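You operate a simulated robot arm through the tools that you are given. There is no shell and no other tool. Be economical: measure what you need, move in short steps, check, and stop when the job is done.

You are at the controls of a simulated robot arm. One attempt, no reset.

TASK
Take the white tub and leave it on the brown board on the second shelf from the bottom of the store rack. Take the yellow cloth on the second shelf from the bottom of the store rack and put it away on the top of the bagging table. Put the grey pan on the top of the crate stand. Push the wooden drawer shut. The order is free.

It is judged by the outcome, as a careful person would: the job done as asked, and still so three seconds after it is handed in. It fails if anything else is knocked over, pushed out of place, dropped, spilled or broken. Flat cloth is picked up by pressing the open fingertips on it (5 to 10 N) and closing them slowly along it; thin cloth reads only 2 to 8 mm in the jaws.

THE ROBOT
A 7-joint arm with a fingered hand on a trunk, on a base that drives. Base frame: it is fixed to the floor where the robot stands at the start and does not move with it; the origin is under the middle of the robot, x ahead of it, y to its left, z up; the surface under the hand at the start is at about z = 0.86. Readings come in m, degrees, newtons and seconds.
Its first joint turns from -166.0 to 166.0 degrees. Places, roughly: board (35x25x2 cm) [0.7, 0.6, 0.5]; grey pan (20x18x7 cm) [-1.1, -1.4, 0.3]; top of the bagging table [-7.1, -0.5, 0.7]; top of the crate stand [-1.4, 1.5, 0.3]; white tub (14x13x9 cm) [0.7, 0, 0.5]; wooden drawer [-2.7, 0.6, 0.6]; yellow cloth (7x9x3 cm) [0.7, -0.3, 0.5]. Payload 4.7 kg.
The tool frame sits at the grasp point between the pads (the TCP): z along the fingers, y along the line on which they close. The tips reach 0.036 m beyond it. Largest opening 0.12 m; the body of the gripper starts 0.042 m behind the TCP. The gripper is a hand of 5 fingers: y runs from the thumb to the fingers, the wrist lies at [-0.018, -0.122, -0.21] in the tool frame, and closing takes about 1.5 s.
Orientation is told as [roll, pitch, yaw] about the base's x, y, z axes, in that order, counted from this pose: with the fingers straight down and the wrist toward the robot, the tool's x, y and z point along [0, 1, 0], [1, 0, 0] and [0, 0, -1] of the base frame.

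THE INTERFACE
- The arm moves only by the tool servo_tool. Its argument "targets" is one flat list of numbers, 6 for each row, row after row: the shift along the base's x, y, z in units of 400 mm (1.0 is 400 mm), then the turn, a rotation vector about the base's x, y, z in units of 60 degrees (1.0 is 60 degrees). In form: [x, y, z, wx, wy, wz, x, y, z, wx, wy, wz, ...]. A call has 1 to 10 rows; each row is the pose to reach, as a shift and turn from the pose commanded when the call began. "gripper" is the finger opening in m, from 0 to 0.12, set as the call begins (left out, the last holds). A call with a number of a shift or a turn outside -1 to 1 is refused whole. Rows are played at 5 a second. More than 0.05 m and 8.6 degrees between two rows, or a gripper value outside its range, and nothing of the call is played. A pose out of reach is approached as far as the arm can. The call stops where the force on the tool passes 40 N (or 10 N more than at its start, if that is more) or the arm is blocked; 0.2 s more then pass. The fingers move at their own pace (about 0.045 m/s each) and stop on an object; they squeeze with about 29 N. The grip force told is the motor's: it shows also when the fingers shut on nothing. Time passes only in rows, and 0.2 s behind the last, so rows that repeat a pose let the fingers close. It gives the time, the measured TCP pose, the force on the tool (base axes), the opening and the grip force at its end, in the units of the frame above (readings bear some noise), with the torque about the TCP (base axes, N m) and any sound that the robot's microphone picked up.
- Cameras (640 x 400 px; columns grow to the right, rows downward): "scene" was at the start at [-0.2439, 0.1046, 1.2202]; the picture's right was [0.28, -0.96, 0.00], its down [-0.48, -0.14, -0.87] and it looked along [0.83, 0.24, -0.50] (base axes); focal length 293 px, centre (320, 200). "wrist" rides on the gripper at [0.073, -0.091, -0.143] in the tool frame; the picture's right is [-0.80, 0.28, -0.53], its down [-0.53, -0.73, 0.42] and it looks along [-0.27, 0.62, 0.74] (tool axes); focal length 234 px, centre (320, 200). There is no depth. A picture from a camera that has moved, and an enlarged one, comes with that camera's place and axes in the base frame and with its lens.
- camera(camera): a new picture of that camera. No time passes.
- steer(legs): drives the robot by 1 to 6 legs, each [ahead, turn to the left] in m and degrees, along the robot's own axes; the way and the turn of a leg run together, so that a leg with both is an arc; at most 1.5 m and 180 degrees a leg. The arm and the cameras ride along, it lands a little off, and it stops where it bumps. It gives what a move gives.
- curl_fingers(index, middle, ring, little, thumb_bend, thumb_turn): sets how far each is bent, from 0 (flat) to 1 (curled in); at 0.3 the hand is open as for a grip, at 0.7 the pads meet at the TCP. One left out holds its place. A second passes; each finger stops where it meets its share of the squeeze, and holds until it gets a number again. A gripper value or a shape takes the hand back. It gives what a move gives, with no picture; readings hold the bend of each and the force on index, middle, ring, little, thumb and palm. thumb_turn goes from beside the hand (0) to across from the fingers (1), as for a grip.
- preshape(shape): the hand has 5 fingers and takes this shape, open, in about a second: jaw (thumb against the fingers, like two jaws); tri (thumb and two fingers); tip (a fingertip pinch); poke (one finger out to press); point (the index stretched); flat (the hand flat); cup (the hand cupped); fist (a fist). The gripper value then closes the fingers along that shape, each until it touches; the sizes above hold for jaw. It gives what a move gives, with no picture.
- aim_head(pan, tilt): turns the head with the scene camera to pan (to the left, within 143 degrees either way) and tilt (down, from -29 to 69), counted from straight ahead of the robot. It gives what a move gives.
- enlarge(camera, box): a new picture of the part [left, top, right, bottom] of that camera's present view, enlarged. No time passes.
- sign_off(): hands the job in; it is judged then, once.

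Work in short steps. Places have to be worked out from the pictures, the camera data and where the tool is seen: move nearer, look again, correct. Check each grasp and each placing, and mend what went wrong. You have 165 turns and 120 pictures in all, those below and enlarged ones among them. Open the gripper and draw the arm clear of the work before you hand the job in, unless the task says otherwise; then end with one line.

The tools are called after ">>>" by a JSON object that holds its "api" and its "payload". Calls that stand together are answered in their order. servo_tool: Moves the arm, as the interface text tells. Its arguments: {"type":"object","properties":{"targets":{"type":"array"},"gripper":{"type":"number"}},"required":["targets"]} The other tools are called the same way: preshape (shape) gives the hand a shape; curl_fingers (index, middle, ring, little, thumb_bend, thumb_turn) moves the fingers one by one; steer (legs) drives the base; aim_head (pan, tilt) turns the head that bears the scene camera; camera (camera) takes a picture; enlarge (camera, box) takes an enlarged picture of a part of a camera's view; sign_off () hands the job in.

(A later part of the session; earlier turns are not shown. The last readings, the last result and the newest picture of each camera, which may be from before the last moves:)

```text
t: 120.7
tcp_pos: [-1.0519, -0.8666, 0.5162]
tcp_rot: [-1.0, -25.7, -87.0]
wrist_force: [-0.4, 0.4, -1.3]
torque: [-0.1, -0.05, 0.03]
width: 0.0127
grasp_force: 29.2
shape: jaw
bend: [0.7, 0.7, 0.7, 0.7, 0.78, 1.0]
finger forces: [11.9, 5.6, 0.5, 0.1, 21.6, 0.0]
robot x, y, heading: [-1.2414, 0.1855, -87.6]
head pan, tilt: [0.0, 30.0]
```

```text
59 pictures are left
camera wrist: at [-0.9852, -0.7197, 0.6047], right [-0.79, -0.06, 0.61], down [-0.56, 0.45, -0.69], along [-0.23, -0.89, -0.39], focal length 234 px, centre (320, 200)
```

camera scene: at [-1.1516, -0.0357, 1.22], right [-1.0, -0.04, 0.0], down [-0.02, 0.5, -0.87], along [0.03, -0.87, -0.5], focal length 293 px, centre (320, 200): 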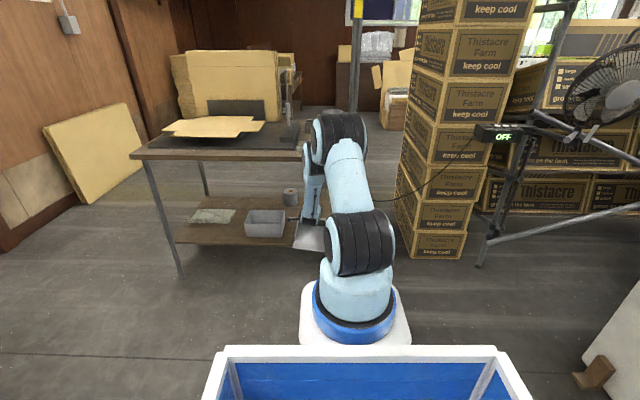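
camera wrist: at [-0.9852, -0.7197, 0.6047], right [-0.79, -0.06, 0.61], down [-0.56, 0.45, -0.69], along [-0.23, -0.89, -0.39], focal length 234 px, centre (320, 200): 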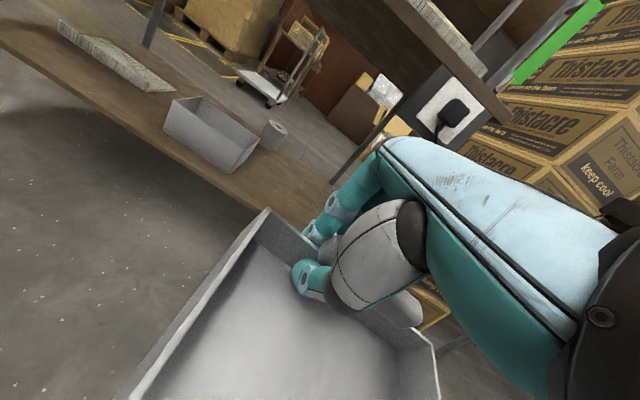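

>>> {"api": "steer", "payload": {"legs": [[0, 177.5]]}}

>>> {"api": "camera", "payload": {"camera": "scene"}}

>>> {"api": "camera", "payload": {"camera": "wrist"}}

```text
t: 128.5
tcp_pos: [-1.4186, 1.2354, 0.5152]
tcp_rot: [-0.8, -25.6, 92.5]
wrist_force: [0.0, 0.1, -1.0]
torque: [0.06, 0.04, -0.01]
width: 0.012
grasp_force: 28.5
shape: jaw
bend: [0.7, 0.7, 0.7, 0.7, 0.78, 1.0]
finger forces: [11.9, 4.6, 0.6, 0.1, 17.2, 0.1]
robot x, y, heading: [-1.2404, 0.1801, 92.0]
head pan, tilt: [0.0, 30.0]
```

```text
58 pictures are left
camera scene: at [-1.3128, -0.0603, 1.22], right [1.0, 0.03, 0.0], down [0.02, -0.5, -0.87], along [-0.03, 0.87, -0.5], focal length 293 px, centre (320, 200)
```

scene: 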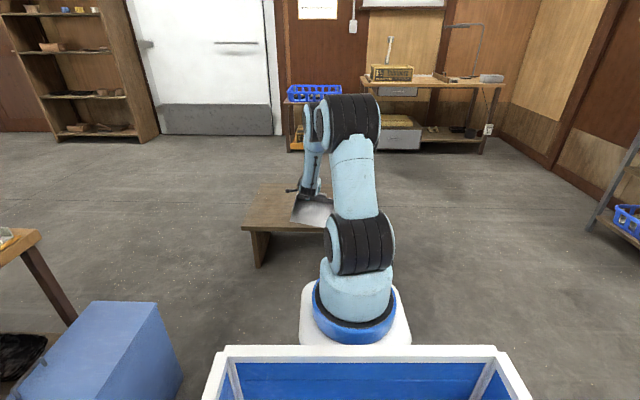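

```text
57 pictures are left
camera wrist: at [-1.4875, 1.0872, 0.6049], right [0.79, 0.05, 0.61], down [0.56, -0.46, -0.69], along [0.24, 0.89, -0.39], focal length 234 px, centre (320, 200)
```

wrist: 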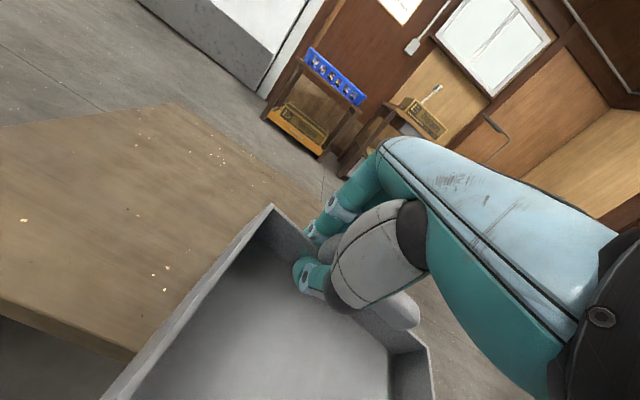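

The pan is lined up with the stand. I drive 0.32 m so that the pan is over the middle of the top, then lower partway.

>>> {"api": "steer", "payload": {"legs": [[0.32, 0]]}}

>>> {"api": "servo_tool", "payload": {"targets": [0, 0, -0.08, 0, 0, 0, 0, 0, -0.16, 0, 0, 0, 0, 0, -0.24, 0, 0, 0]}}

>>> {"api": "camera", "payload": {"camera": "wrist"}}

>>> {"api": "camera", "payload": {"camera": "scene"}}

```text
t: 130.6
tcp_pos: [-1.4269, 1.558, 0.5162]
tcp_rot: [-1.0, -25.6, 92.3]
wrist_force: [0.0, -0.4, -1.2]
torque: [0.05, 0.07, -0.04]
width: 0.0118
grasp_force: 29.2
shape: jaw
bend: [0.7, 0.7, 0.7, 0.7, 0.78, 1.0]
finger forces: [11.9, 4.7, 0.5, 0.0, 17.2, 0.1]
robot x, y, heading: [-1.2518, 0.5042, 91.6]
head pan, tilt: [0.0, 30.0]
```

```text
t: 131.4
tcp_pos: [-1.4255, 1.5585, 0.421]
tcp_rot: [-1.0, -25.6, 92.4]
wrist_force: [0.0, -0.4, 0.4]
torque: [-0.05, -0.01, 0.0]
width: 0.012
grasp_force: 28.7
shape: jaw
bend: [0.7, 0.7, 0.7, 0.7, 0.78, 1.0]
finger forces: [12.1, 4.5, 0.5, 0.2, 17.5, 0.1]
robot x, y, heading: [-1.2487, 0.5067, 92.0]
head pan, tilt: [0.0, 30.0]
```

```text
56 pictures are left
camera wrist: at [-1.4952, 1.4121, 0.5102], right [0.79, 0.05, 0.61], down [0.56, -0.46, -0.69], along [0.24, 0.89, -0.39], focal length 234 px, centre (320, 200)
```

wrist: 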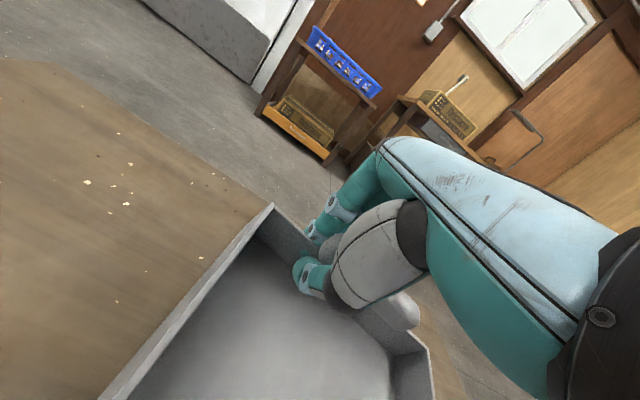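

```text
55 pictures are left
camera scene: at [-1.3243, 0.264, 1.22], right [1.0, 0.03, 0.0], down [0.02, -0.5, -0.87], along [-0.03, 0.87, -0.5], focal length 293 px, centre (320, 200)
```

scene: 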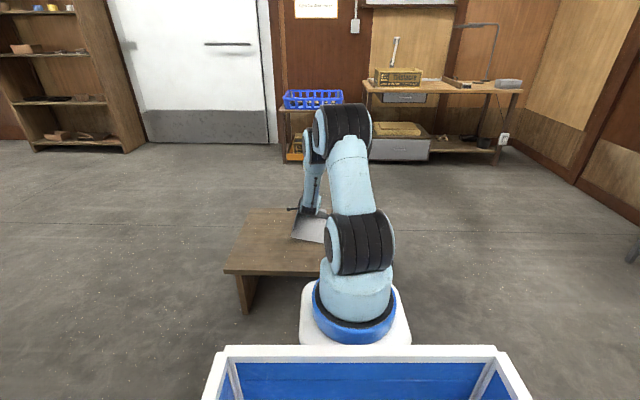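

Still over the stand on all sides. I lower slowly until contact.

>>> {"api": "servo_tool", "payload": {"targets": [0, 0, -0.03, 0, 0, 0, 0, 0, -0.06, 0, 0, 0, 0, 0, -0.09, 0, 0, 0, 0, 0, -0.12, 0, 0, 0, 0, 0, -0.14, 0, 0, 0, 0, 0, -0.16, 0, 0, 0]}}

```text
t: 132.8
tcp_pos: [-1.4275, 1.5665, 0.367]
tcp_rot: [-0.8, -26.7, 92.2]
wrist_force: [1.0, 0.5, 11.0]
torque: [-0.32, -0.14, 0.08]
width: 0.0123
grasp_force: 29.0
shape: jaw
bend: [0.7, 0.7, 0.7, 0.7, 0.8, 1.0]
finger forces: [27.2, 5.7, 1.2, 2.9, 23.4, 0.0]
robot x, y, heading: [-1.2501, 0.5113, 91.5]
head pan, tilt: [0.0, 30.0]
stopped in row 6: the force on the tool passed its limit at 45 N (the readings are from after the stop); the commanded pose is now the measured one
```

Contact at TCP z≈0.367. I ease up slightly, open to 3 cm and look.

>>> {"api": "servo_tool", "payload": {"targets": [0, 0, 0.005, 0, 0, 0, 0, 0, 0.01, 0, 0, 0, 0, 0, 0.01, 0, 0, 0, 0, 0, 0.01, 0, 0, 0], "gripper": 0.04}}

>>> {"api": "camera", "payload": {"camera": "wrist"}}

```text
t: 133.8
tcp_pos: [-1.4274, 1.5655, 0.3667]
tcp_rot: [-0.8, -26.4, 92.3]
wrist_force: [0.5, 0.3, 6.3]
torque: [-0.01, 0.04, 0.0]
width: 0.0389
grasp_force: 0.0
shape: jaw
bend: [0.74, 0.52, 0.5, 0.47, 0.76, 1.0]
finger forces: [0.0, 0.1, 0.0, 0.0, 5.9, 0.1]
robot x, y, heading: [-1.2488, 0.5077, 91.8]
head pan, tilt: [0.0, 30.0]
```

```text
54 pictures are left
camera wrist: at [-1.4963, 1.4164, 0.4552], right [0.8, 0.04, 0.6], down [0.56, -0.45, -0.7], along [0.24, 0.89, -0.38], focal length 234 px, centre (320, 200)
```

wrist: 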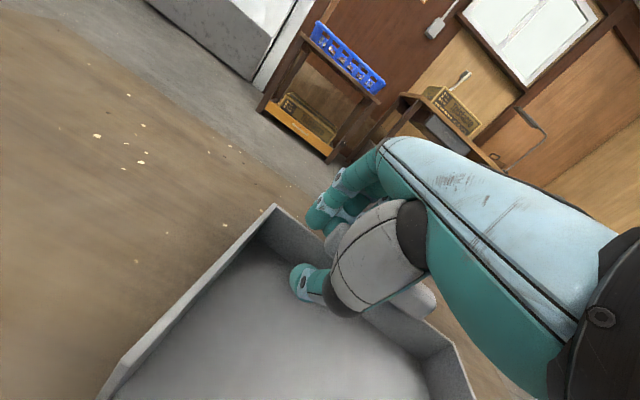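

Pan is down; thumb rests lightly on its floor. I raise in steps while opening wider.

>>> {"api": "servo_tool", "payload": {"targets": [0, 0, 0.02, 0, 0, 0, 0, 0, 0.04, 0, 0, 0, 0, 0, 0.06, 0, 0, 0, 0, 0, 0.1, 0, 0, 0, 0, 0, 0.16, 0, 0, 0, 0, 0, 0.24, 0, 0, 0, 0, 0, 0.32, 0, 0, 0], "gripper": 0.07}}

>>> {"api": "camera", "payload": {"camera": "wrist"}}

```text
t: 135.4
tcp_pos: [-1.4283, 1.5646, 0.4942]
tcp_rot: [-0.8, -26.4, 92.3]
wrist_force: [0.4, -1.4, -2.1]
torque: [0.1, 0.05, 0.02]
width: 0.0697
grasp_force: 0.0
shape: jaw
bend: [0.74, 0.42, 0.39, 0.41, 0.67, 1.0]
finger forces: [0.0, 0.0, 0.0, 0.1, 0.0, 0.0]
robot x, y, heading: [-1.2468, 0.5075, 91.5]
head pan, tilt: [0.0, 30.0]
```

```text
53 pictures are left
camera wrist: at [-1.498, 1.4159, 0.582], right [0.79, 0.04, 0.61], down [0.56, -0.45, -0.7], along [0.24, 0.89, -0.38], focal length 234 px, centre (320, 200)
```

wrist: 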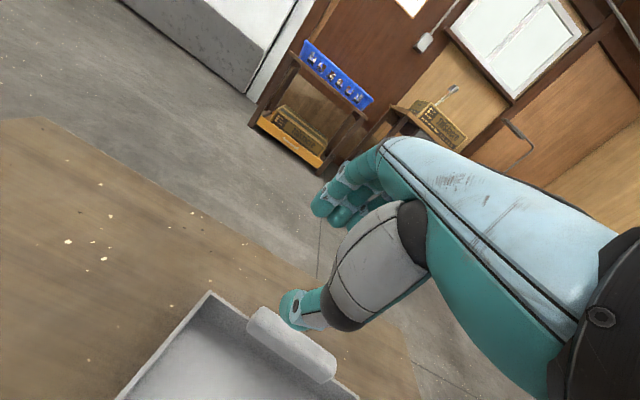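

The pan stands on the crate stand. I raise the hand, then reverse straight back to y≈−0.49 and turn right to face the rack in line with the cloth.

>>> {"api": "servo_tool", "payload": {"targets": [0, 0, 0.1, 0, 0, 0, 0, 0, 0.2, 0, 0, 0, 0, 0, 0.3, 0, 0, 0]}}

>>> {"api": "steer", "payload": {"legs": [[-1.0, 0], [0, -91.7]]}}

>>> {"api": "aim_head", "payload": {"pan": 40, "tilt": 30}}

>>> {"api": "camera", "payload": {"camera": "wrist"}}

```text
t: 136.2
tcp_pos: [-1.4266, 1.5627, 0.6161]
tcp_rot: [-0.8, -26.2, 92.2]
wrist_force: [-0.1, -0.7, -2.0]
torque: [0.11, 0.02, -0.02]
width: 0.0694
grasp_force: 0.1
shape: jaw
bend: [0.74, 0.42, 0.39, 0.41, 0.67, 1.0]
finger forces: [0.0, 0.2, 0.0, 0.1, 0.0, 0.0]
robot x, y, heading: [-1.255, 0.5066, 91.6]
head pan, tilt: [0.0, 30.0]
```

```text
t: 145.3
tcp_pos: [-0.1566, -0.3359, 0.6169]
tcp_rot: [-0.7, -26.3, 1.0]
wrist_force: [0.4, -0.1, -0.9]
torque: [-0.01, 0.02, -0.01]
width: 0.0697
grasp_force: 0.0
shape: jaw
bend: [0.74, 0.42, 0.39, 0.41, 0.67, 1.0]
finger forces: [0.1, 0.0, 0.0, 0.0, 0.0, 0.1]
robot x, y, heading: [-1.216, -0.4905, 0.6]
head pan, tilt: [0.0, 30.0]
```

```text
t: 146.3
tcp_pos: [-0.1575, -0.3356, 0.6164]
tcp_rot: [-0.8, -26.5, 1.0]
wrist_force: [0.3, -0.5, -0.1]
torque: [0.0, 0.02, -0.02]
width: 0.0697
grasp_force: 0.1
shape: jaw
bend: [0.74, 0.42, 0.39, 0.41, 0.67, 1.0]
finger forces: [0.0, 0.0, 0.1, 0.0, 0.0, 0.1]
robot x, y, heading: [-1.2178, -0.4896, 0.8]
head pan, tilt: [40.0, 30.0]
```

```text
52 pictures are left
camera wrist: at [-0.3034, -0.2635, 0.7049], right [0.03, -0.8, 0.6], down [-0.46, -0.55, -0.7], along [0.89, -0.26, -0.38], focal length 234 px, centre (320, 200)
```

wrist: 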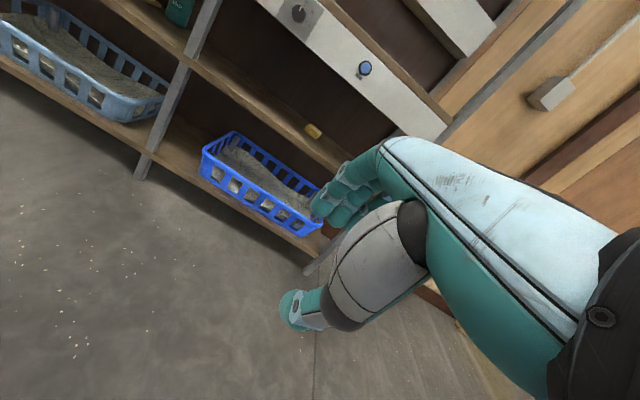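

>>> {"api": "enlarge", "payload": {"camera": "wrist", "box": [260, 90, 380, 170]}}

```text
5.00 times, centred on (320, 130) of wrist
camera zoom: at [-0.3034, -0.2635, 0.7049], right [0.03, -0.8, 0.6], down [-0.46, -0.55, -0.7], along [0.89, -0.26, -0.38], focal length 1171 px, centre (320, 550)
```

zoom: 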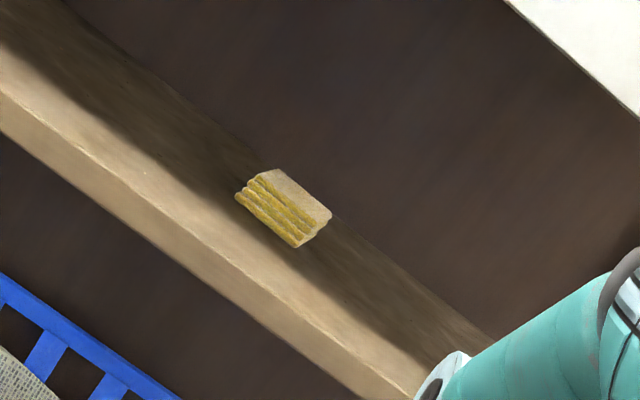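

The cloth is a folded stack ≈ (0.665, −0.33), z 0.515–0.545. I set pitch about −40° at the stretched reach, shift 3 cm left and drive in to look.

>>> {"api": "servo_tool", "payload": {"targets": [0, 0.02, 0, 0, -0.08, 0, 0, 0.05, 0, 0, -0.16, 0, 0, 0.08, 0, 0, -0.24, 0], "gripper": 0.12}}

>>> {"api": "steer", "payload": {"legs": [[0.68, -0.5]]}}

>>> {"api": "camera", "payload": {"camera": "wrist"}}

>>> {"api": "camera", "payload": {"camera": "scene"}}

```text
t: 147.2
tcp_pos: [-0.158, -0.3037, 0.6182]
tcp_rot: [-1.1, -40.9, 1.2]
wrist_force: [0.1, -0.3, 0.5]
torque: [-0.02, 0.06, -0.03]
width: 0.1195
grasp_force: 0.1
shape: jaw
bend: [0.3, 0.3, 0.3, 0.3, 0.3, 0.98]
finger forces: [0.0, 0.0, 0.0, 0.0, 0.1, 0.0]
robot x, y, heading: [-1.2164, -0.4888, 0.7]
head pan, tilt: [40.0, 30.0]
```

```text
t: 150.8
tcp_pos: [0.5084, -0.3027, 0.6171]
tcp_rot: [-1.2, -40.8, 1.0]
wrist_force: [-0.5, 0.1, 0.0]
torque: [-0.02, 0.0, 0.02]
width: 0.1193
grasp_force: 0.0
shape: jaw
bend: [0.3, 0.3, 0.3, 0.3, 0.3, 0.98]
finger forces: [0.0, 0.0, 0.0, 0.0, 0.0, 0.0]
robot x, y, heading: [-0.5497, -0.4869, 0.3]
head pan, tilt: [40.0, 30.0]
```

```text
50 pictures are left
camera wrist: at [0.3454, -0.2296, 0.6657], right [-0.13, -0.8, 0.59], down [-0.28, -0.55, -0.79], along [0.95, -0.26, -0.15], focal length 234 px, centre (320, 200)
```

wrist: 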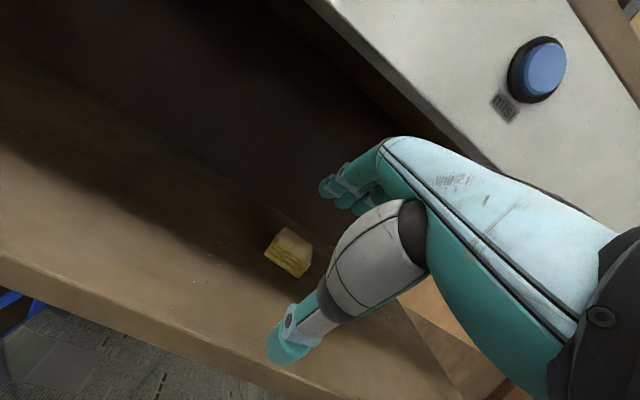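

```text
49 pictures are left
camera scene: at [-0.8142, -0.3474, 1.22], right [0.65, -0.76, 0.0], down [-0.38, -0.32, -0.87], along [0.66, 0.56, -0.5], focal length 293 px, centre (320, 200)
```

scene: 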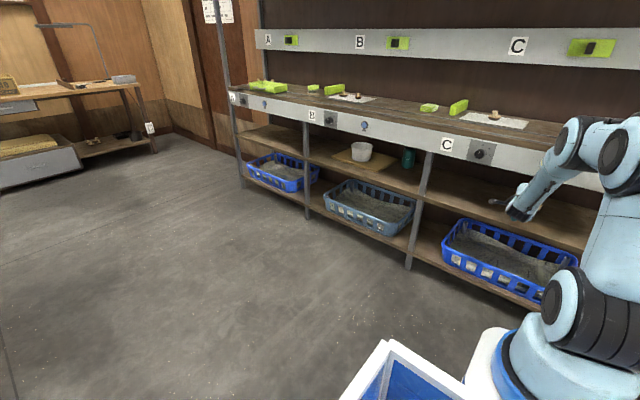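

Cloth ≈ x 0.635–0.695, y −0.29…−0.357. A sideways grip (closing along y) would be best here: I back off, flatten the hand to −65° and begin rolling it so thumb and fingers close horizontally.

>>> {"api": "steer", "payload": {"legs": [[-0.35, 0]]}}

>>> {"api": "servo_tool", "payload": {"targets": [0, 0, 0, 0, -0.1, 0, 0, 0, 0, 0, -0.2, 0, 0, 0, 0, 0, -0.3, 0, 0, 0, 0, 0, -0.4, 0]}}

>>> {"api": "servo_tool", "payload": {"targets": [0, 0, 0, -0.113, 0, 0.053, 0, 0, 0, -0.227, 0, 0.106, 0, 0, 0, -0.34, 0, 0.159, 0, 0, 0, -0.453, 0, 0.211, 0, 0, 0, -0.566, 0, 0.264, 0, 0, 0, -0.68, 0, 0.317]}}

>>> {"api": "camera", "payload": {"camera": "wrist"}}

```text
t: 153.1
tcp_pos: [0.1568, -0.3025, 0.6168]
tcp_rot: [-1.3, -40.9, 1.2]
wrist_force: [0.1, 0.3, -0.2]
torque: [0.02, -0.01, 0.01]
width: 0.1197
grasp_force: 0.1
shape: jaw
bend: [0.3, 0.3, 0.3, 0.3, 0.3, 0.98]
finger forces: [0.0, 0.1, 0.0, 0.0, 0.1, 0.0]
robot x, y, heading: [-0.9012, -0.4865, 0.5]
head pan, tilt: [40.0, 30.0]
```

```text
t: 154.1
tcp_pos: [0.1585, -0.2999, 0.6191]
tcp_rot: [-2.2, -65.0, 2.1]
wrist_force: [0.8, -0.4, 0.4]
torque: [-0.01, 0.04, 0.0]
width: 0.1199
grasp_force: 0.2
shape: jaw
bend: [0.3, 0.3, 0.3, 0.3, 0.3, 0.98]
finger forces: [0.0, 0.0, 0.1, 0.0, 0.1, 0.0]
robot x, y, heading: [-0.9015, -0.4867, 0.2]
head pan, tilt: [40.0, 30.0]
```

```text
t: 155.5
tcp_pos: [0.1377, -0.1688, 0.6275]
tcp_rot: [-54.5, -40.2, 53.7]
wrist_force: [0.2, -0.4, -0.8]
torque: [-0.02, -0.03, 0.04]
width: 0.1198
grasp_force: 0.0
shape: jaw
bend: [0.3, 0.3, 0.3, 0.3, 0.3, 0.98]
finger forces: [0.0, 0.0, 0.0, 0.1, 0.0, 0.0]
out of reach, approached as far as the arm can: row 1, 2, 3, 4, 5, 6
robot x, y, heading: [-0.8999, -0.4848, 0.6]
head pan, tilt: [40.0, 30.0]
```

```text
48 pictures are left
camera wrist: at [-0.0422, -0.1449, 0.5883], right [-0.21, -0.35, 0.91], down [0.13, -0.94, -0.33], along [0.97, 0.05, 0.24], focal length 234 px, centre (320, 200)
```

wrist: 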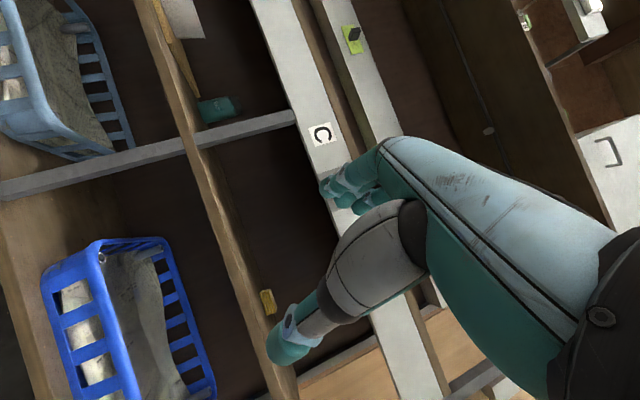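

The orientation follows, with the TCP moving left relative to the robot (fine; I can shift the base). I complete the second half of the roll.

>>> {"api": "servo_tool", "payload": {"targets": [0, 0, 0, -0.113, 0, 0.053, 0, 0.01, 0, -0.227, 0, 0.106, 0, 0.03, 0, -0.34, 0, 0.159, 0, 0.05, 0, -0.453, 0, 0.211, 0, 0.07, 0, -0.566, 0, 0.264, 0, 0.09, 0, -0.68, 0, 0.317]}}

>>> {"api": "camera", "payload": {"camera": "wrist"}}

```text
t: 156.9
tcp_pos: [0.1405, -0.0795, 0.6392]
tcp_rot: [-71.0, -0.8, 75.6]
wrist_force: [0.1, -0.9, -0.1]
torque: [0.0, -0.01, -0.01]
width: 0.1202
grasp_force: 0.1
shape: jaw
bend: [0.3, 0.3, 0.3, 0.3, 0.3, 0.98]
finger forces: [0.1, 0.1, 0.1, 0.0, 0.0, 0.0]
out of reach, approached as far as the arm can: row 1, 2, 3, 4, 5, 6
robot x, y, heading: [-0.9038, -0.4841, 0.5]
head pan, tilt: [40.0, 30.0]
```

```text
47 pictures are left
camera wrist: at [-0.0368, -0.127, 0.6163], right [-0.16, 0.32, 0.93], down [0.37, -0.86, 0.35], along [0.91, 0.41, 0.02], focal length 234 px, centre (320, 200)
```

wrist: 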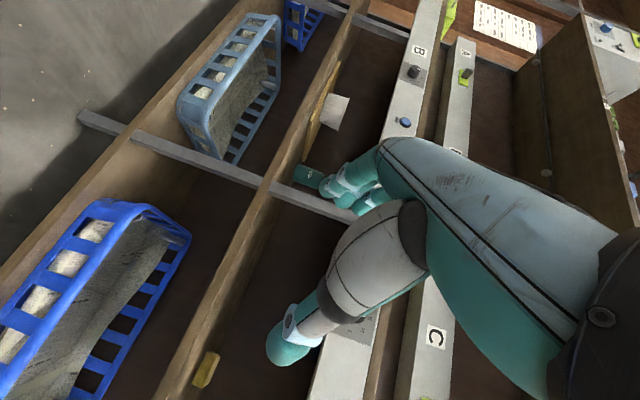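

In this roll the fingers point forward, 19° down, yawed −14° and close sideways. To bring it onto the cloth I turn the robot to about −9° and drive in, stopping short to look.

>>> {"api": "steer", "payload": {"legs": [[0, -9.3], [0.33, 0]]}}

>>> {"api": "camera", "payload": {"camera": "wrist"}}

```text
t: 159.7
tcp_pos: [0.5185, -0.3034, 0.6385]
tcp_rot: [-71.0, -0.9, 66.2]
wrist_force: [0.3, 0.2, 1.4]
torque: [-0.01, -0.01, 0.01]
width: 0.1199
grasp_force: 0.0
shape: jaw
bend: [0.3, 0.3, 0.3, 0.3, 0.3, 0.98]
finger forces: [0.1, 0.0, 0.1, 0.0, 0.0, 0.1]
robot x, y, heading: [-0.577, -0.5356, -8.5]
head pan, tilt: [40.0, 30.0]
```

```text
46 pictures are left
camera wrist: at [0.3359, -0.3219, 0.6164], right [-0.11, 0.34, 0.94], down [0.23, -0.91, 0.35], along [0.97, 0.25, 0.02], focal length 234 px, centre (320, 200)
```

wrist: 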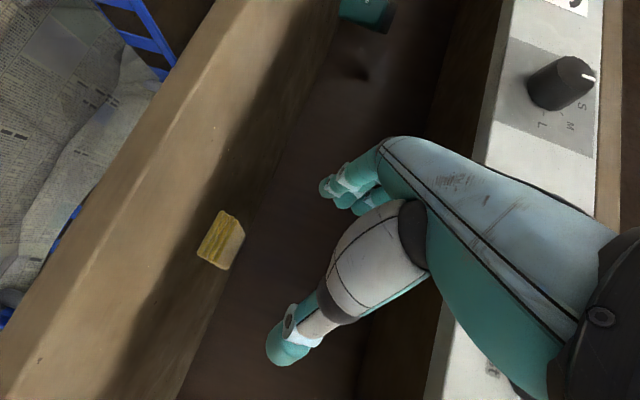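

Cloth sits between the finger and thumb directions. I lower to grip height (z≈0.545) here, in front of it, and check.

>>> {"api": "servo_tool", "payload": {"targets": [0, 0, -0.06, 0, 0, 0, 0, 0, -0.12, 0, 0, 0, 0, 0, -0.18, 0, 0, 0, 0, 0, -0.235, 0, 0, 0]}}

>>> {"api": "camera", "payload": {"camera": "wrist"}}

```text
t: 160.7
tcp_pos: [0.518, -0.3003, 0.5454]
tcp_rot: [-70.9, -0.8, 65.6]
wrist_force: [0.2, 0.7, 0.5]
torque: [0.01, 0.01, -0.01]
width: 0.1199
grasp_force: 0.2
shape: jaw
bend: [0.3, 0.3, 0.3, 0.3, 0.3, 0.98]
finger forces: [0.0, 0.1, 0.0, 0.1, 0.1, 0.0]
robot x, y, heading: [-0.5785, -0.5346, -9.0]
head pan, tilt: [40.0, 30.0]
```

```text
45 pictures are left
camera wrist: at [0.3351, -0.3177, 0.5234], right [-0.1, 0.34, 0.93], down [0.22, -0.91, 0.36], along [0.97, 0.24, 0.02], focal length 234 px, centre (320, 200)
```

wrist: 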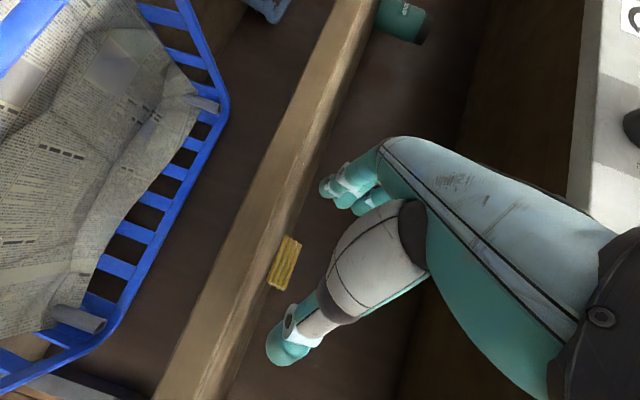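

Cloth spans y≈−0.367…−0.304, well between thumb and fingers; its top is about z 0.53, so I lower 8 mm more and drive in 0.12 m.

>>> {"api": "servo_tool", "payload": {"targets": [0, 0, -0.022, 0, 0, 0]}}

>>> {"api": "steer", "payload": {"legs": [[0.115, 0]]}}

>>> {"api": "camera", "payload": {"camera": "wrist"}}

```text
t: 161.1
tcp_pos: [0.5167, -0.2982, 0.5367]
tcp_rot: [-71.0, -0.7, 65.6]
wrist_force: [-0.8, 0.2, 0.0]
torque: [-0.01, 0.0, 0.01]
width: 0.12
grasp_force: 0.2
shape: jaw
bend: [0.3, 0.3, 0.3, 0.3, 0.3, 0.98]
finger forces: [0.1, 0.0, 0.1, 0.0, 0.1, 0.1]
out of reach, approached as far as the arm can: row 1
robot x, y, heading: [-0.5735, -0.5374, -8.9]
head pan, tilt: [40.0, 30.0]
```

```text
t: 162.3
tcp_pos: [0.6283, -0.3173, 0.5374]
tcp_rot: [-71.0, -0.6, 65.5]
wrist_force: [-0.7, -0.2, -0.1]
torque: [-0.03, -0.02, -0.03]
width: 0.1199
grasp_force: 0.1
shape: jaw
bend: [0.3, 0.3, 0.3, 0.3, 0.3, 0.98]
finger forces: [0.0, 0.0, 0.0, 0.0, 0.0, 0.1]
robot x, y, heading: [-0.4632, -0.5521, -8.7]
head pan, tilt: [40.0, 30.0]
```

```text
44 pictures are left
camera wrist: at [0.4453, -0.3352, 0.5146], right [-0.1, 0.34, 0.93], down [0.22, -0.91, 0.36], along [0.97, 0.24, 0.02], focal length 234 px, centre (320, 200)
```

wrist: 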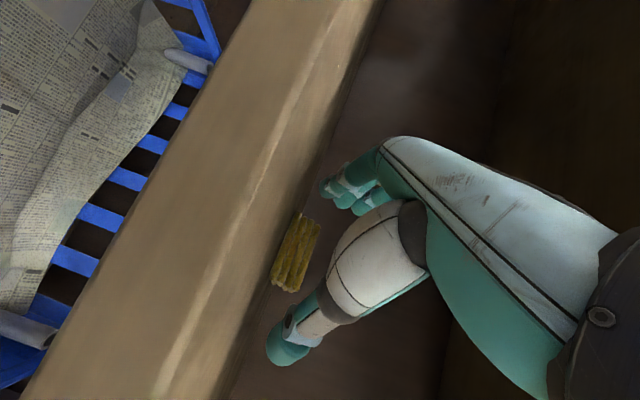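

Cloth front is at x≈0.65, so I advance 4 cm more to get it fully between the pads.

>>> {"api": "steer", "payload": {"legs": [[0.042, 0]]}}

>>> {"api": "camera", "payload": {"camera": "wrist"}}

```text
t: 163.2
tcp_pos: [0.6699, -0.3248, 0.5359]
tcp_rot: [-71.0, -0.7, 65.4]
wrist_force: [-0.5, -0.3, 0.2]
torque: [-0.01, -0.03, -0.04]
width: 0.1201
grasp_force: 0.1
shape: jaw
bend: [0.3, 0.3, 0.3, 0.3, 0.3, 0.98]
finger forces: [0.1, 0.1, 0.1, 0.1, 0.0, 0.1]
robot x, y, heading: [-0.426, -0.5596, -8.9]
head pan, tilt: [40.0, 30.0]
```

```text
43 pictures are left
camera wrist: at [0.4868, -0.3424, 0.5146], right [-0.1, 0.34, 0.93], down [0.22, -0.91, 0.36], along [0.97, 0.24, 0.02], focal length 234 px, centre (320, 200)
```

wrist: 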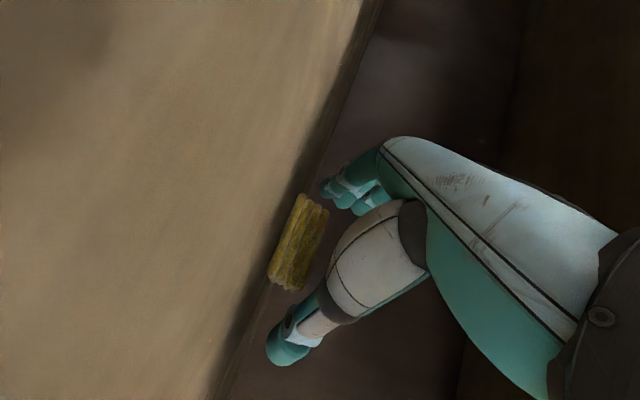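

Index tip (z≈0.52) and thumb flank the cloth. I close the fingers.

>>> {"api": "servo_tool", "payload": {"targets": [0, 0, 0, 0, 0, 0, 0, 0, 0, 0, 0, 0, 0, 0, 0, 0, 0, 0, 0, 0, 0, 0, 0, 0, 0, 0, 0, 0, 0, 0, 0, 0, 0, 0, 0, 0, 0, 0, 0, 0, 0, 0, 0, 0, 0, 0, 0, 0], "gripper": 0}}

>>> {"api": "camera", "payload": {"camera": "wrist"}}

```text
t: 165.0
tcp_pos: [0.6693, -0.3258, 0.5373]
tcp_rot: [-71.0, -0.7, 65.5]
wrist_force: [-0.6, -1.6, 2.0]
torque: [0.01, -0.05, -0.01]
width: 0.0402
grasp_force: 29.0
shape: jaw
bend: [0.73, 0.7, 0.65, 0.63, 0.73, 1.0]
finger forces: [20.5, 0.0, 0.0, 0.0, 21.5, 0.0]
robot x, y, heading: [-0.4245, -0.5608, -9.1]
head pan, tilt: [40.0, 30.0]
```

```text
42 pictures are left
camera wrist: at [0.4869, -0.3424, 0.5149], right [-0.1, 0.34, 0.93], down [0.22, -0.91, 0.36], along [0.97, 0.24, 0.02], focal length 234 px, centre (320, 200)
```

wrist: 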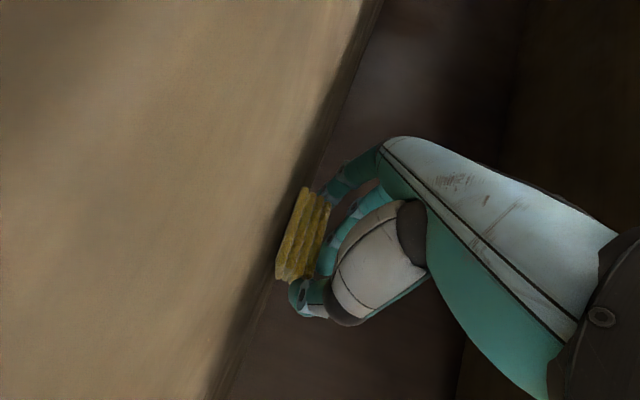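

Index and thumb hold the cloth at 20 N. I lift 4 cm to check.

>>> {"api": "servo_tool", "payload": {"targets": [0, 0, 0.03, 0, 0, 0, 0, 0, 0.06, 0, 0, 0, 0, 0, 0.1, 0, 0, 0]}}

>>> {"api": "camera", "payload": {"camera": "wrist"}}

```text
t: 165.8
tcp_pos: [0.6704, -0.3266, 0.5775]
tcp_rot: [-70.9, -0.6, 65.4]
wrist_force: [0.4, -1.0, -0.9]
torque: [-0.02, -0.04, 0.02]
width: 0.0406
grasp_force: 29.7
shape: jaw
bend: [0.73, 0.7, 0.65, 0.63, 0.73, 1.0]
finger forces: [21.0, 0.0, 0.1, 0.0, 21.0, 0.0]
robot x, y, heading: [-0.427, -0.5588, -9.0]
head pan, tilt: [40.0, 30.0]
```

```text
41 pictures are left
camera wrist: at [0.4872, -0.3433, 0.5545], right [-0.1, 0.34, 0.93], down [0.22, -0.91, 0.36], along [0.97, 0.24, 0.02], focal length 234 px, centre (320, 200)
```

wrist: 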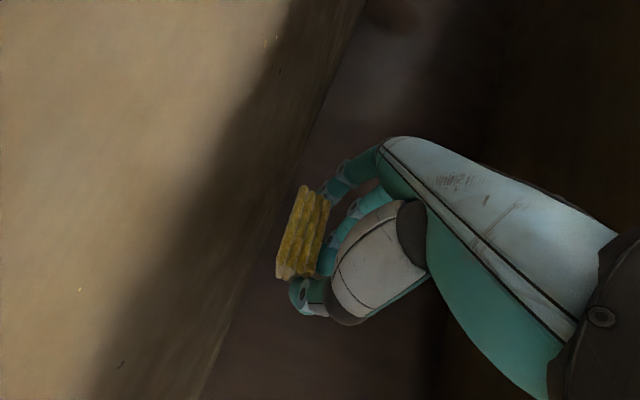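

The cloth is held. I back out of the rack along my heading, then raise the hand for the trip.

>>> {"api": "steer", "payload": {"legs": [[-0.55, 0]]}}

>>> {"api": "servo_tool", "payload": {"targets": [-0.05, 0.03, 0.12, 0, 0, 0, -0.1, 0.06, 0.24, 0, 0, 0, -0.12, 0.08, 0.36, 0, 0, 0, -0.15, 0.1, 0.48, 0, 0, 0, -0.15, 0.1, 0.6, 0, 0, 0, -0.15, 0.1, 0.7, 0, 0, 0]}}

>>> {"api": "camera", "payload": {"camera": "wrist"}}

```text
t: 169.0
tcp_pos: [0.1208, -0.235, 0.5772]
tcp_rot: [-71.0, -0.6, 65.8]
wrist_force: [-0.2, 0.1, -0.3]
torque: [-0.02, 0.03, 0.01]
width: 0.0406
grasp_force: 29.0
shape: jaw
bend: [0.73, 0.7, 0.65, 0.63, 0.73, 1.0]
finger forces: [21.0, 0.1, 0.0, 0.1, 21.1, 0.0]
robot x, y, heading: [-0.9704, -0.475, -8.8]
head pan, tilt: [40.0, 30.0]
```

```text
refused: row 1 steps farther than a row can; nothing moved
```

```text
40 pictures are left
camera wrist: at [-0.0611, -0.2532, 0.5549], right [-0.1, 0.34, 0.93], down [0.22, -0.91, 0.36], along [0.97, 0.24, 0.02], focal length 234 px, centre (320, 200)
```

wrist: 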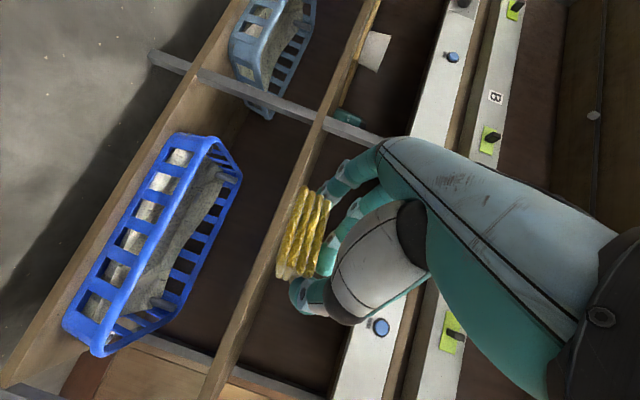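

Out of the rack with the cloth. I raise the hand in smaller steps.

>>> {"api": "servo_tool", "payload": {"targets": [-0.02, 0.01, 0.1, 0, 0, 0, -0.04, 0.02, 0.2, 0, 0, 0, -0.06, 0.03, 0.3, 0, 0, 0, -0.08, 0.04, 0.4, 0, 0, 0, -0.1, 0.05, 0.5, 0, 0, 0, -0.12, 0.06, 0.6, 0, 0, 0, -0.14, 0.07, 0.7, 0, 0, 0]}}

>>> {"api": "aim_head", "payload": {"pan": 0, "tilt": 20}}

>>> {"api": "steer", "payload": {"legs": [[0, 83.8], [1.5, 0]]}}

>>> {"api": "camera", "payload": {"camera": "scene"}}

```text
t: 170.6
tcp_pos: [0.0662, -0.2115, 0.8536]
tcp_rot: [-70.9, -0.6, 65.7]
wrist_force: [0.0, -0.3, -1.0]
torque: [-0.02, -0.09, 0.02]
width: 0.0406
grasp_force: 29.3
shape: jaw
bend: [0.73, 0.7, 0.65, 0.63, 0.73, 1.0]
finger forces: [20.9, 0.0, 0.1, 0.0, 21.1, 0.0]
robot x, y, heading: [-0.9701, -0.4705, -8.6]
head pan, tilt: [40.0, 30.0]
```

```text
t: 171.7
tcp_pos: [0.0665, -0.2092, 0.856]
tcp_rot: [-70.9, -0.5, 65.8]
wrist_force: [-0.4, 0.5, -0.8]
torque: [0.02, 0.03, -0.01]
width: 0.0405
grasp_force: 28.8
shape: jaw
bend: [0.73, 0.7, 0.65, 0.63, 0.73, 1.0]
finger forces: [20.9, 0.1, 0.0, 0.0, 21.0, 0.0]
robot x, y, heading: [-0.9732, -0.4747, -8.6]
head pan, tilt: [0.0, 20.0]
```

```text
t: 182.8
tcp_pos: [-0.6793, 2.0478, 0.8558]
tcp_rot: [-71.1, -0.6, 147.6]
wrist_force: [0.3, 0.5, -0.6]
torque: [-0.01, -0.01, 0.01]
width: 0.0403
grasp_force: 29.0
shape: jaw
bend: [0.73, 0.7, 0.65, 0.63, 0.73, 1.0]
finger forces: [20.8, 0.0, 0.1, 0.1, 20.8, 0.0]
robot x, y, heading: [-0.5631, 0.9822, 73.1]
head pan, tilt: [0.0, 20.0]
```

```text
39 pictures are left
camera scene: at [-0.7078, 0.7771, 1.2361], right [0.96, -0.29, 0.0], down [-0.1, -0.33, -0.94], along [0.27, 0.9, -0.34], focal length 293 px, centre (320, 200)
```

scene: 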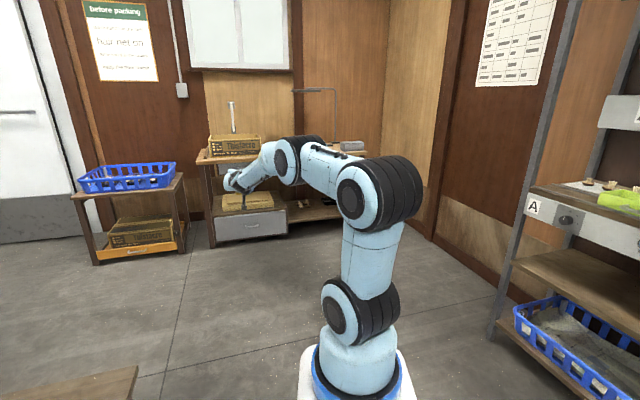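

Robot at (−0.56, 0.98). I continue north past the stand's corner, then swing to face −x along the aisle at y≈2.2.

>>> {"api": "steer", "payload": {"legs": [[0, 17], [0.75, 0], [0, 35], [0.6, 0], [0, 55]]}}

>>> {"api": "camera", "payload": {"camera": "scene"}}

```text
t: 195.0
tcp_pos: [-1.9076, 1.8271, 0.8568]
tcp_rot: [-71.0, -0.7, -105.9]
wrist_force: [0.3, -0.1, -1.0]
torque: [0.01, -0.02, 0.03]
width: 0.0402
grasp_force: 28.9
shape: jaw
bend: [0.73, 0.7, 0.65, 0.63, 0.74, 1.0]
finger forces: [20.6, 0.0, 0.0, 0.0, 20.5, 0.0]
robot x, y, heading: [-0.9176, 2.2426, 179.5]
head pan, tilt: [0.0, 20.0]
```

```text
38 pictures are left
camera scene: at [-0.6826, 2.1609, 1.2361], right [0.0, 1.0, 0.0], down [0.34, 0.0, -0.94], along [-0.94, 0.0, -0.34], focal length 293 px, centre (320, 200)
```

scene: 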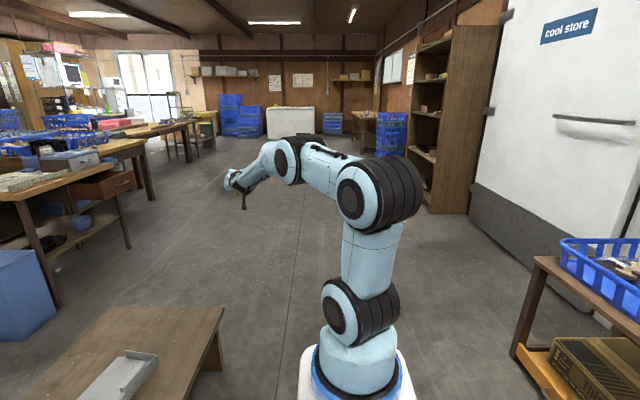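

>>> {"api": "enlarge", "payload": {"camera": "scene", "box": [80, 60, 280, 185]}}

```text
3.20 times, centred on (180, 122) of scene
camera zoom: at [-0.6826, 2.1609, 1.2361], right [0.0, 1.0, 0.0], down [0.34, 0.0, -0.94], along [-0.94, 0.0, -0.34], focal length 938 px, centre (768, 448)
```

zoom: 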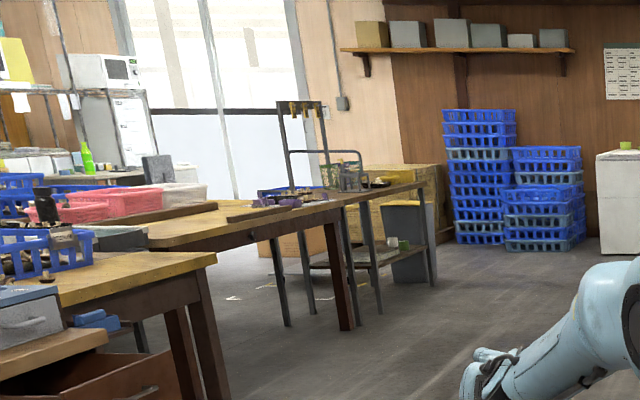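

The bagging table is the far one with the wire bag holder and black tray. The aisle is clear; I drive 4.4 m along it and look again.

>>> {"api": "steer", "payload": {"legs": [[1.5, 0.5], [1.5, 0], [1.4, 0]]}}

>>> {"api": "aim_head", "payload": {"pan": 45, "tilt": 20}}

>>> {"api": "camera", "payload": {"camera": "scene"}}

```text
t: 216.1
tcp_pos: [-6.3312, 1.9637, 0.8559]
tcp_rot: [-71.0, -0.6, -107.1]
wrist_force: [-0.3, -0.1, -0.7]
torque: [-0.01, -0.02, 0.02]
width: 0.0405
grasp_force: 29.7
shape: jaw
bend: [0.73, 0.7, 0.65, 0.63, 0.74, 1.0]
finger forces: [20.5, 0.1, 0.0, 0.0, 20.6, 0.0]
robot x, y, heading: [-5.3354, 2.3588, 178.7]
head pan, tilt: [0.0, 20.0]
```

```text
t: 217.2
tcp_pos: [-6.3314, 1.9635, 0.8563]
tcp_rot: [-71.0, -0.7, -107.0]
wrist_force: [0.2, 0.5, -0.5]
torque: [0.04, -0.01, -0.02]
width: 0.0406
grasp_force: 29.4
shape: jaw
bend: [0.73, 0.7, 0.65, 0.63, 0.74, 1.0]
finger forces: [20.4, 0.1, 0.0, 0.1, 20.5, 0.0]
robot x, y, heading: [-5.3339, 2.3583, 178.6]
head pan, tilt: [45.0, 20.0]
```

```text
36 pictures are left
camera scene: at [-5.0742, 2.2027, 1.2361], right [-0.69, 0.73, 0.0], down [0.25, 0.24, -0.94], along [-0.68, -0.65, -0.34], focal length 293 px, centre (320, 200)
```

scene: 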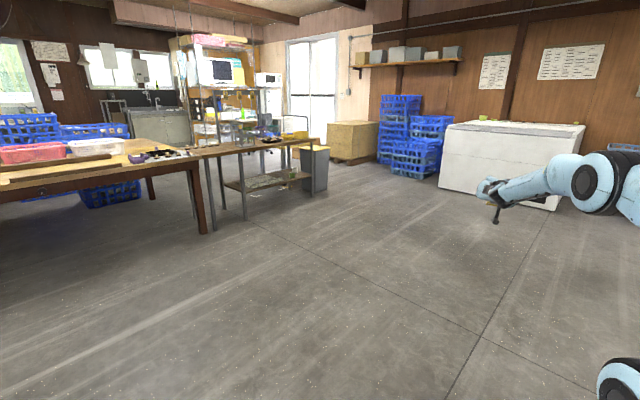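

>>> {"api": "enlarge", "payload": {"camera": "scene", "box": [170, 90, 350, 230]}}

```text
2.86 times, centred on (260, 160) of scene
camera zoom: at [-5.0742, 2.2027, 1.2361], right [-0.69, 0.73, 0.0], down [0.25, 0.24, -0.94], along [-0.68, -0.65, -0.34], focal length 838 px, centre (491, 314)
```

zoom: 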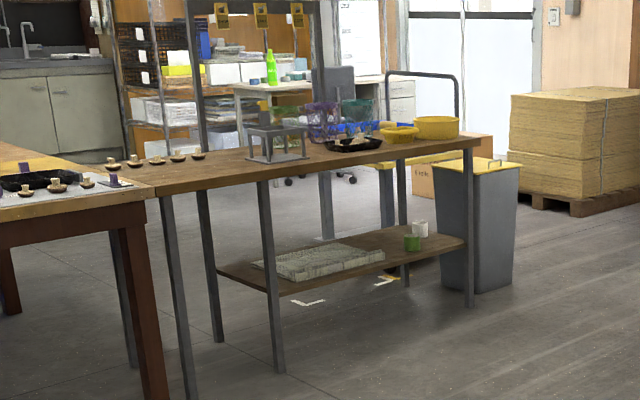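

The bagging table spans x≈−6.6…−7.6, front edge y≈−0.3; there is free space along its front. I drive up and turn to face it.

>>> {"api": "steer", "payload": {"legs": [[1.5, 0], [0.5, 0], [0, 91.3], [0.6, 0]]}}

>>> {"api": "aim_head", "payload": {"pan": 10, "tilt": 25}}

>>> {"api": "camera", "payload": {"camera": "scene"}}

>>> {"api": "camera", "payload": {"camera": "wrist"}}

```text
t: 234.1
tcp_pos: [-6.8929, 0.7768, 0.8565]
tcp_rot: [-71.1, -0.5, -14.8]
wrist_force: [0.5, -0.4, -0.9]
torque: [-0.02, -0.02, -0.01]
width: 0.0398
grasp_force: 28.7
shape: jaw
bend: [0.73, 0.7, 0.65, 0.63, 0.74, 1.0]
finger forces: [20.3, 0.1, 0.0, 0.0, 20.3, 0.1]
robot x, y, heading: [-7.3262, 1.7596, -89.2]
head pan, tilt: [45.0, 20.0]
```

```text
t: 235.1
tcp_pos: [-6.8933, 0.779, 0.8559]
tcp_rot: [-71.0, -0.6, -14.7]
wrist_force: [-0.2, -0.5, -0.7]
torque: [-0.01, 0.0, 0.01]
width: 0.0401
grasp_force: 28.7
shape: jaw
bend: [0.73, 0.7, 0.65, 0.63, 0.74, 1.0]
finger forces: [20.3, 0.1, 0.1, 0.1, 20.3, 0.1]
robot x, y, heading: [-7.326, 1.7553, -89.3]
head pan, tilt: [10.0, 25.0]
```

```text
34 pictures are left
camera scene: at [-7.2355, 1.9971, 1.228], right [-0.98, -0.19, 0.0], down [-0.08, 0.41, -0.91], along [0.17, -0.89, -0.42], focal length 293 px, centre (320, 200)
```

scene: 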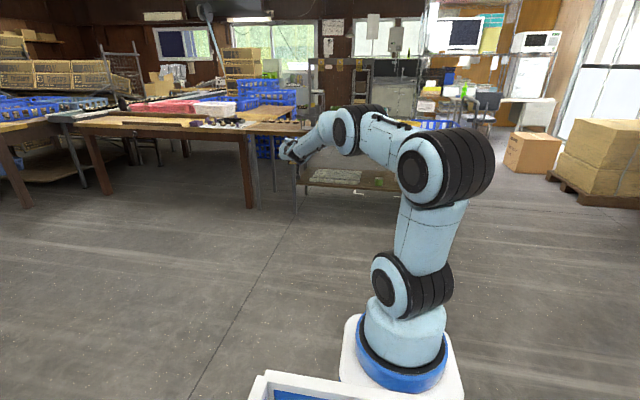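

```text
33 pictures are left
camera wrist: at [-6.9404, 0.954, 0.8335], right [0.32, 0.16, 0.93], down [-0.86, -0.37, 0.36], along [0.4, -0.92, 0.02], focal length 234 px, centre (320, 200)
```

wrist: 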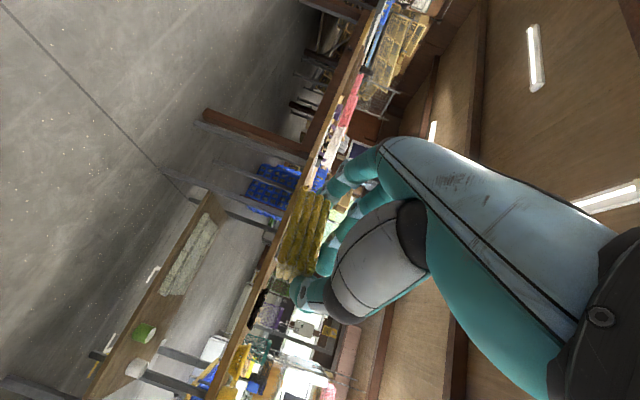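

I raise the hand a little and drive 0.5 m closer, then look at the table top from the head camera.

>>> {"api": "servo_tool", "payload": {"targets": [0, 0, 0.1, 0, 0, 0, 0, 0, 0.2, 0, 0, 0, 0, 0, 0.3, 0, 0, 0]}}

>>> {"api": "steer", "payload": {"legs": [[0.6, 0]]}}

>>> {"api": "aim_head", "payload": {"pan": 10, "tilt": 20}}

>>> {"api": "camera", "payload": {"camera": "scene"}}

>>> {"api": "camera", "payload": {"camera": "wrist"}}

```text
t: 235.9
tcp_pos: [-6.8934, 0.7744, 0.9741]
tcp_rot: [-70.9, -0.6, -14.5]
wrist_force: [-0.2, -1.1, -1.5]
torque: [-0.1, 0.01, 0.0]
width: 0.04
grasp_force: 28.9
shape: jaw
bend: [0.73, 0.7, 0.65, 0.63, 0.74, 1.0]
finger forces: [20.3, 0.0, 0.0, 0.0, 20.4, 0.1]
robot x, y, heading: [-7.3299, 1.7574, -89.0]
head pan, tilt: [10.0, 25.0]
```

```text
t: 239.3
tcp_pos: [-6.8926, 0.1776, 0.974]
tcp_rot: [-70.9, -0.6, -15.1]
wrist_force: [0.1, 0.0, -1.1]
torque: [0.0, -0.03, -0.02]
width: 0.0398
grasp_force: 29.1
shape: jaw
bend: [0.73, 0.7, 0.65, 0.63, 0.74, 1.0]
finger forces: [20.3, 0.1, 0.0, 0.1, 20.2, 0.0]
robot x, y, heading: [-7.3205, 1.1646, -89.4]
head pan, tilt: [10.0, 25.0]
```

```text
t: 239.9
tcp_pos: [-6.893, 0.1762, 0.9763]
tcp_rot: [-71.1, -0.6, -15.1]
wrist_force: [-0.2, 0.3, -0.3]
torque: [0.04, -0.02, 0.02]
width: 0.0399
grasp_force: 28.9
shape: jaw
bend: [0.73, 0.7, 0.65, 0.63, 0.74, 1.0]
finger forces: [20.3, 0.1, 0.1, 0.0, 20.2, 0.1]
robot x, y, heading: [-7.3164, 1.1649, -89.5]
head pan, tilt: [10.0, 20.0]
```

```text
32 pictures are left
camera scene: at [-7.2257, 1.4008, 1.236], right [-0.98, -0.18, 0.0], down [-0.06, 0.34, -0.94], along [0.17, -0.92, -0.34], focal length 293 px, centre (320, 200)
```

scene: 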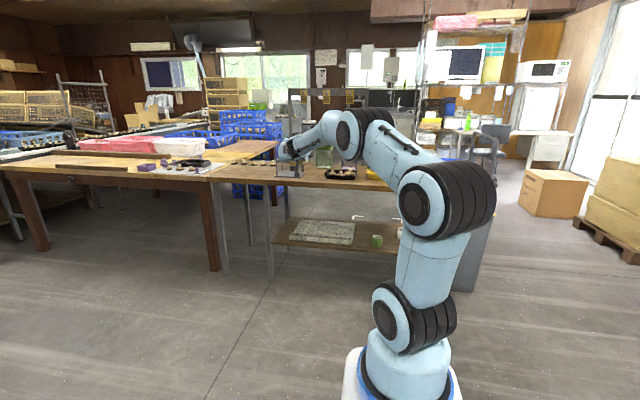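

```text
31 pictures are left
camera wrist: at [-6.9394, 0.3547, 0.9525], right [0.32, 0.16, 0.93], down [-0.86, -0.36, 0.36], along [0.39, -0.92, 0.02], focal length 234 px, centre (320, 200)
```

wrist: 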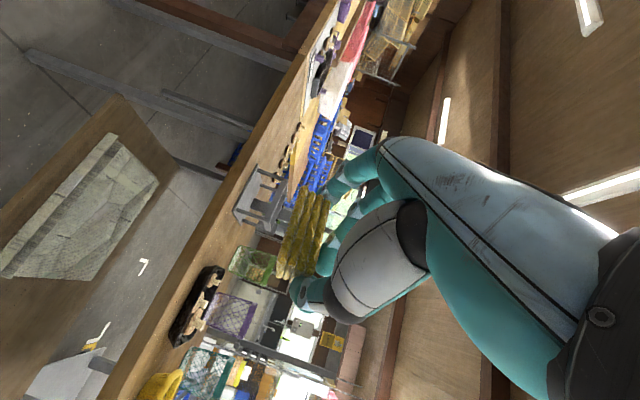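

>>> {"api": "enlarge", "payload": {"camera": "scene", "box": [200, 125, 420, 225]}}

>>> {"api": "enlarge", "payload": {"camera": "wrist", "box": [100, 120, 340, 400]}}

```text
2.91 times, centred on (310, 175) of scene
camera zoom: at [-7.2257, 1.4008, 1.236], right [-0.98, -0.18, 0.0], down [-0.06, 0.34, -0.94], along [0.17, -0.92, -0.34], focal length 853 px, centre (349, 273)
```

zoom: 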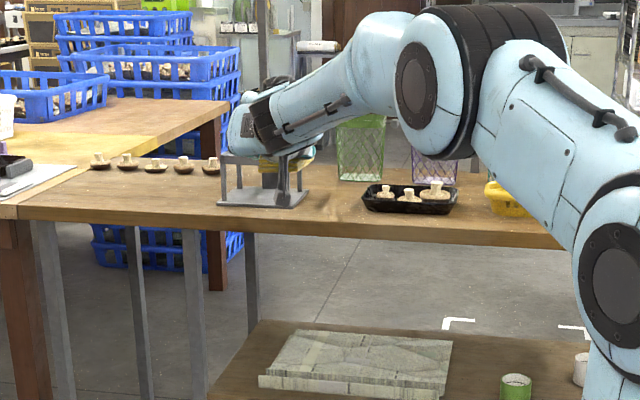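

```text
1.43 times, centred on (220, 260) of wrist
camera zoom: at [-6.9394, 0.3547, 0.9525], right [0.32, 0.16, 0.93], down [-0.86, -0.36, 0.36], along [0.39, -0.92, 0.02], focal length 334 px, centre (463, 114)
```

zoom: 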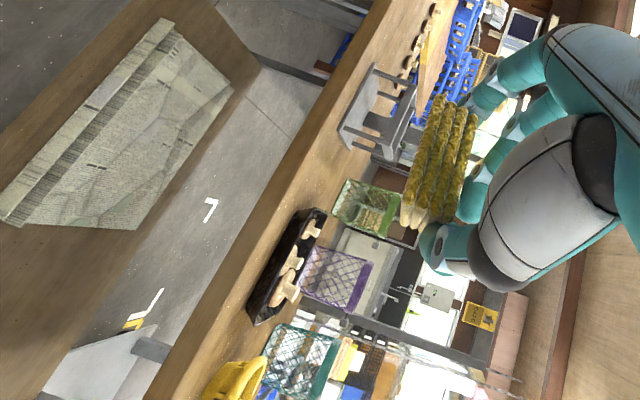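

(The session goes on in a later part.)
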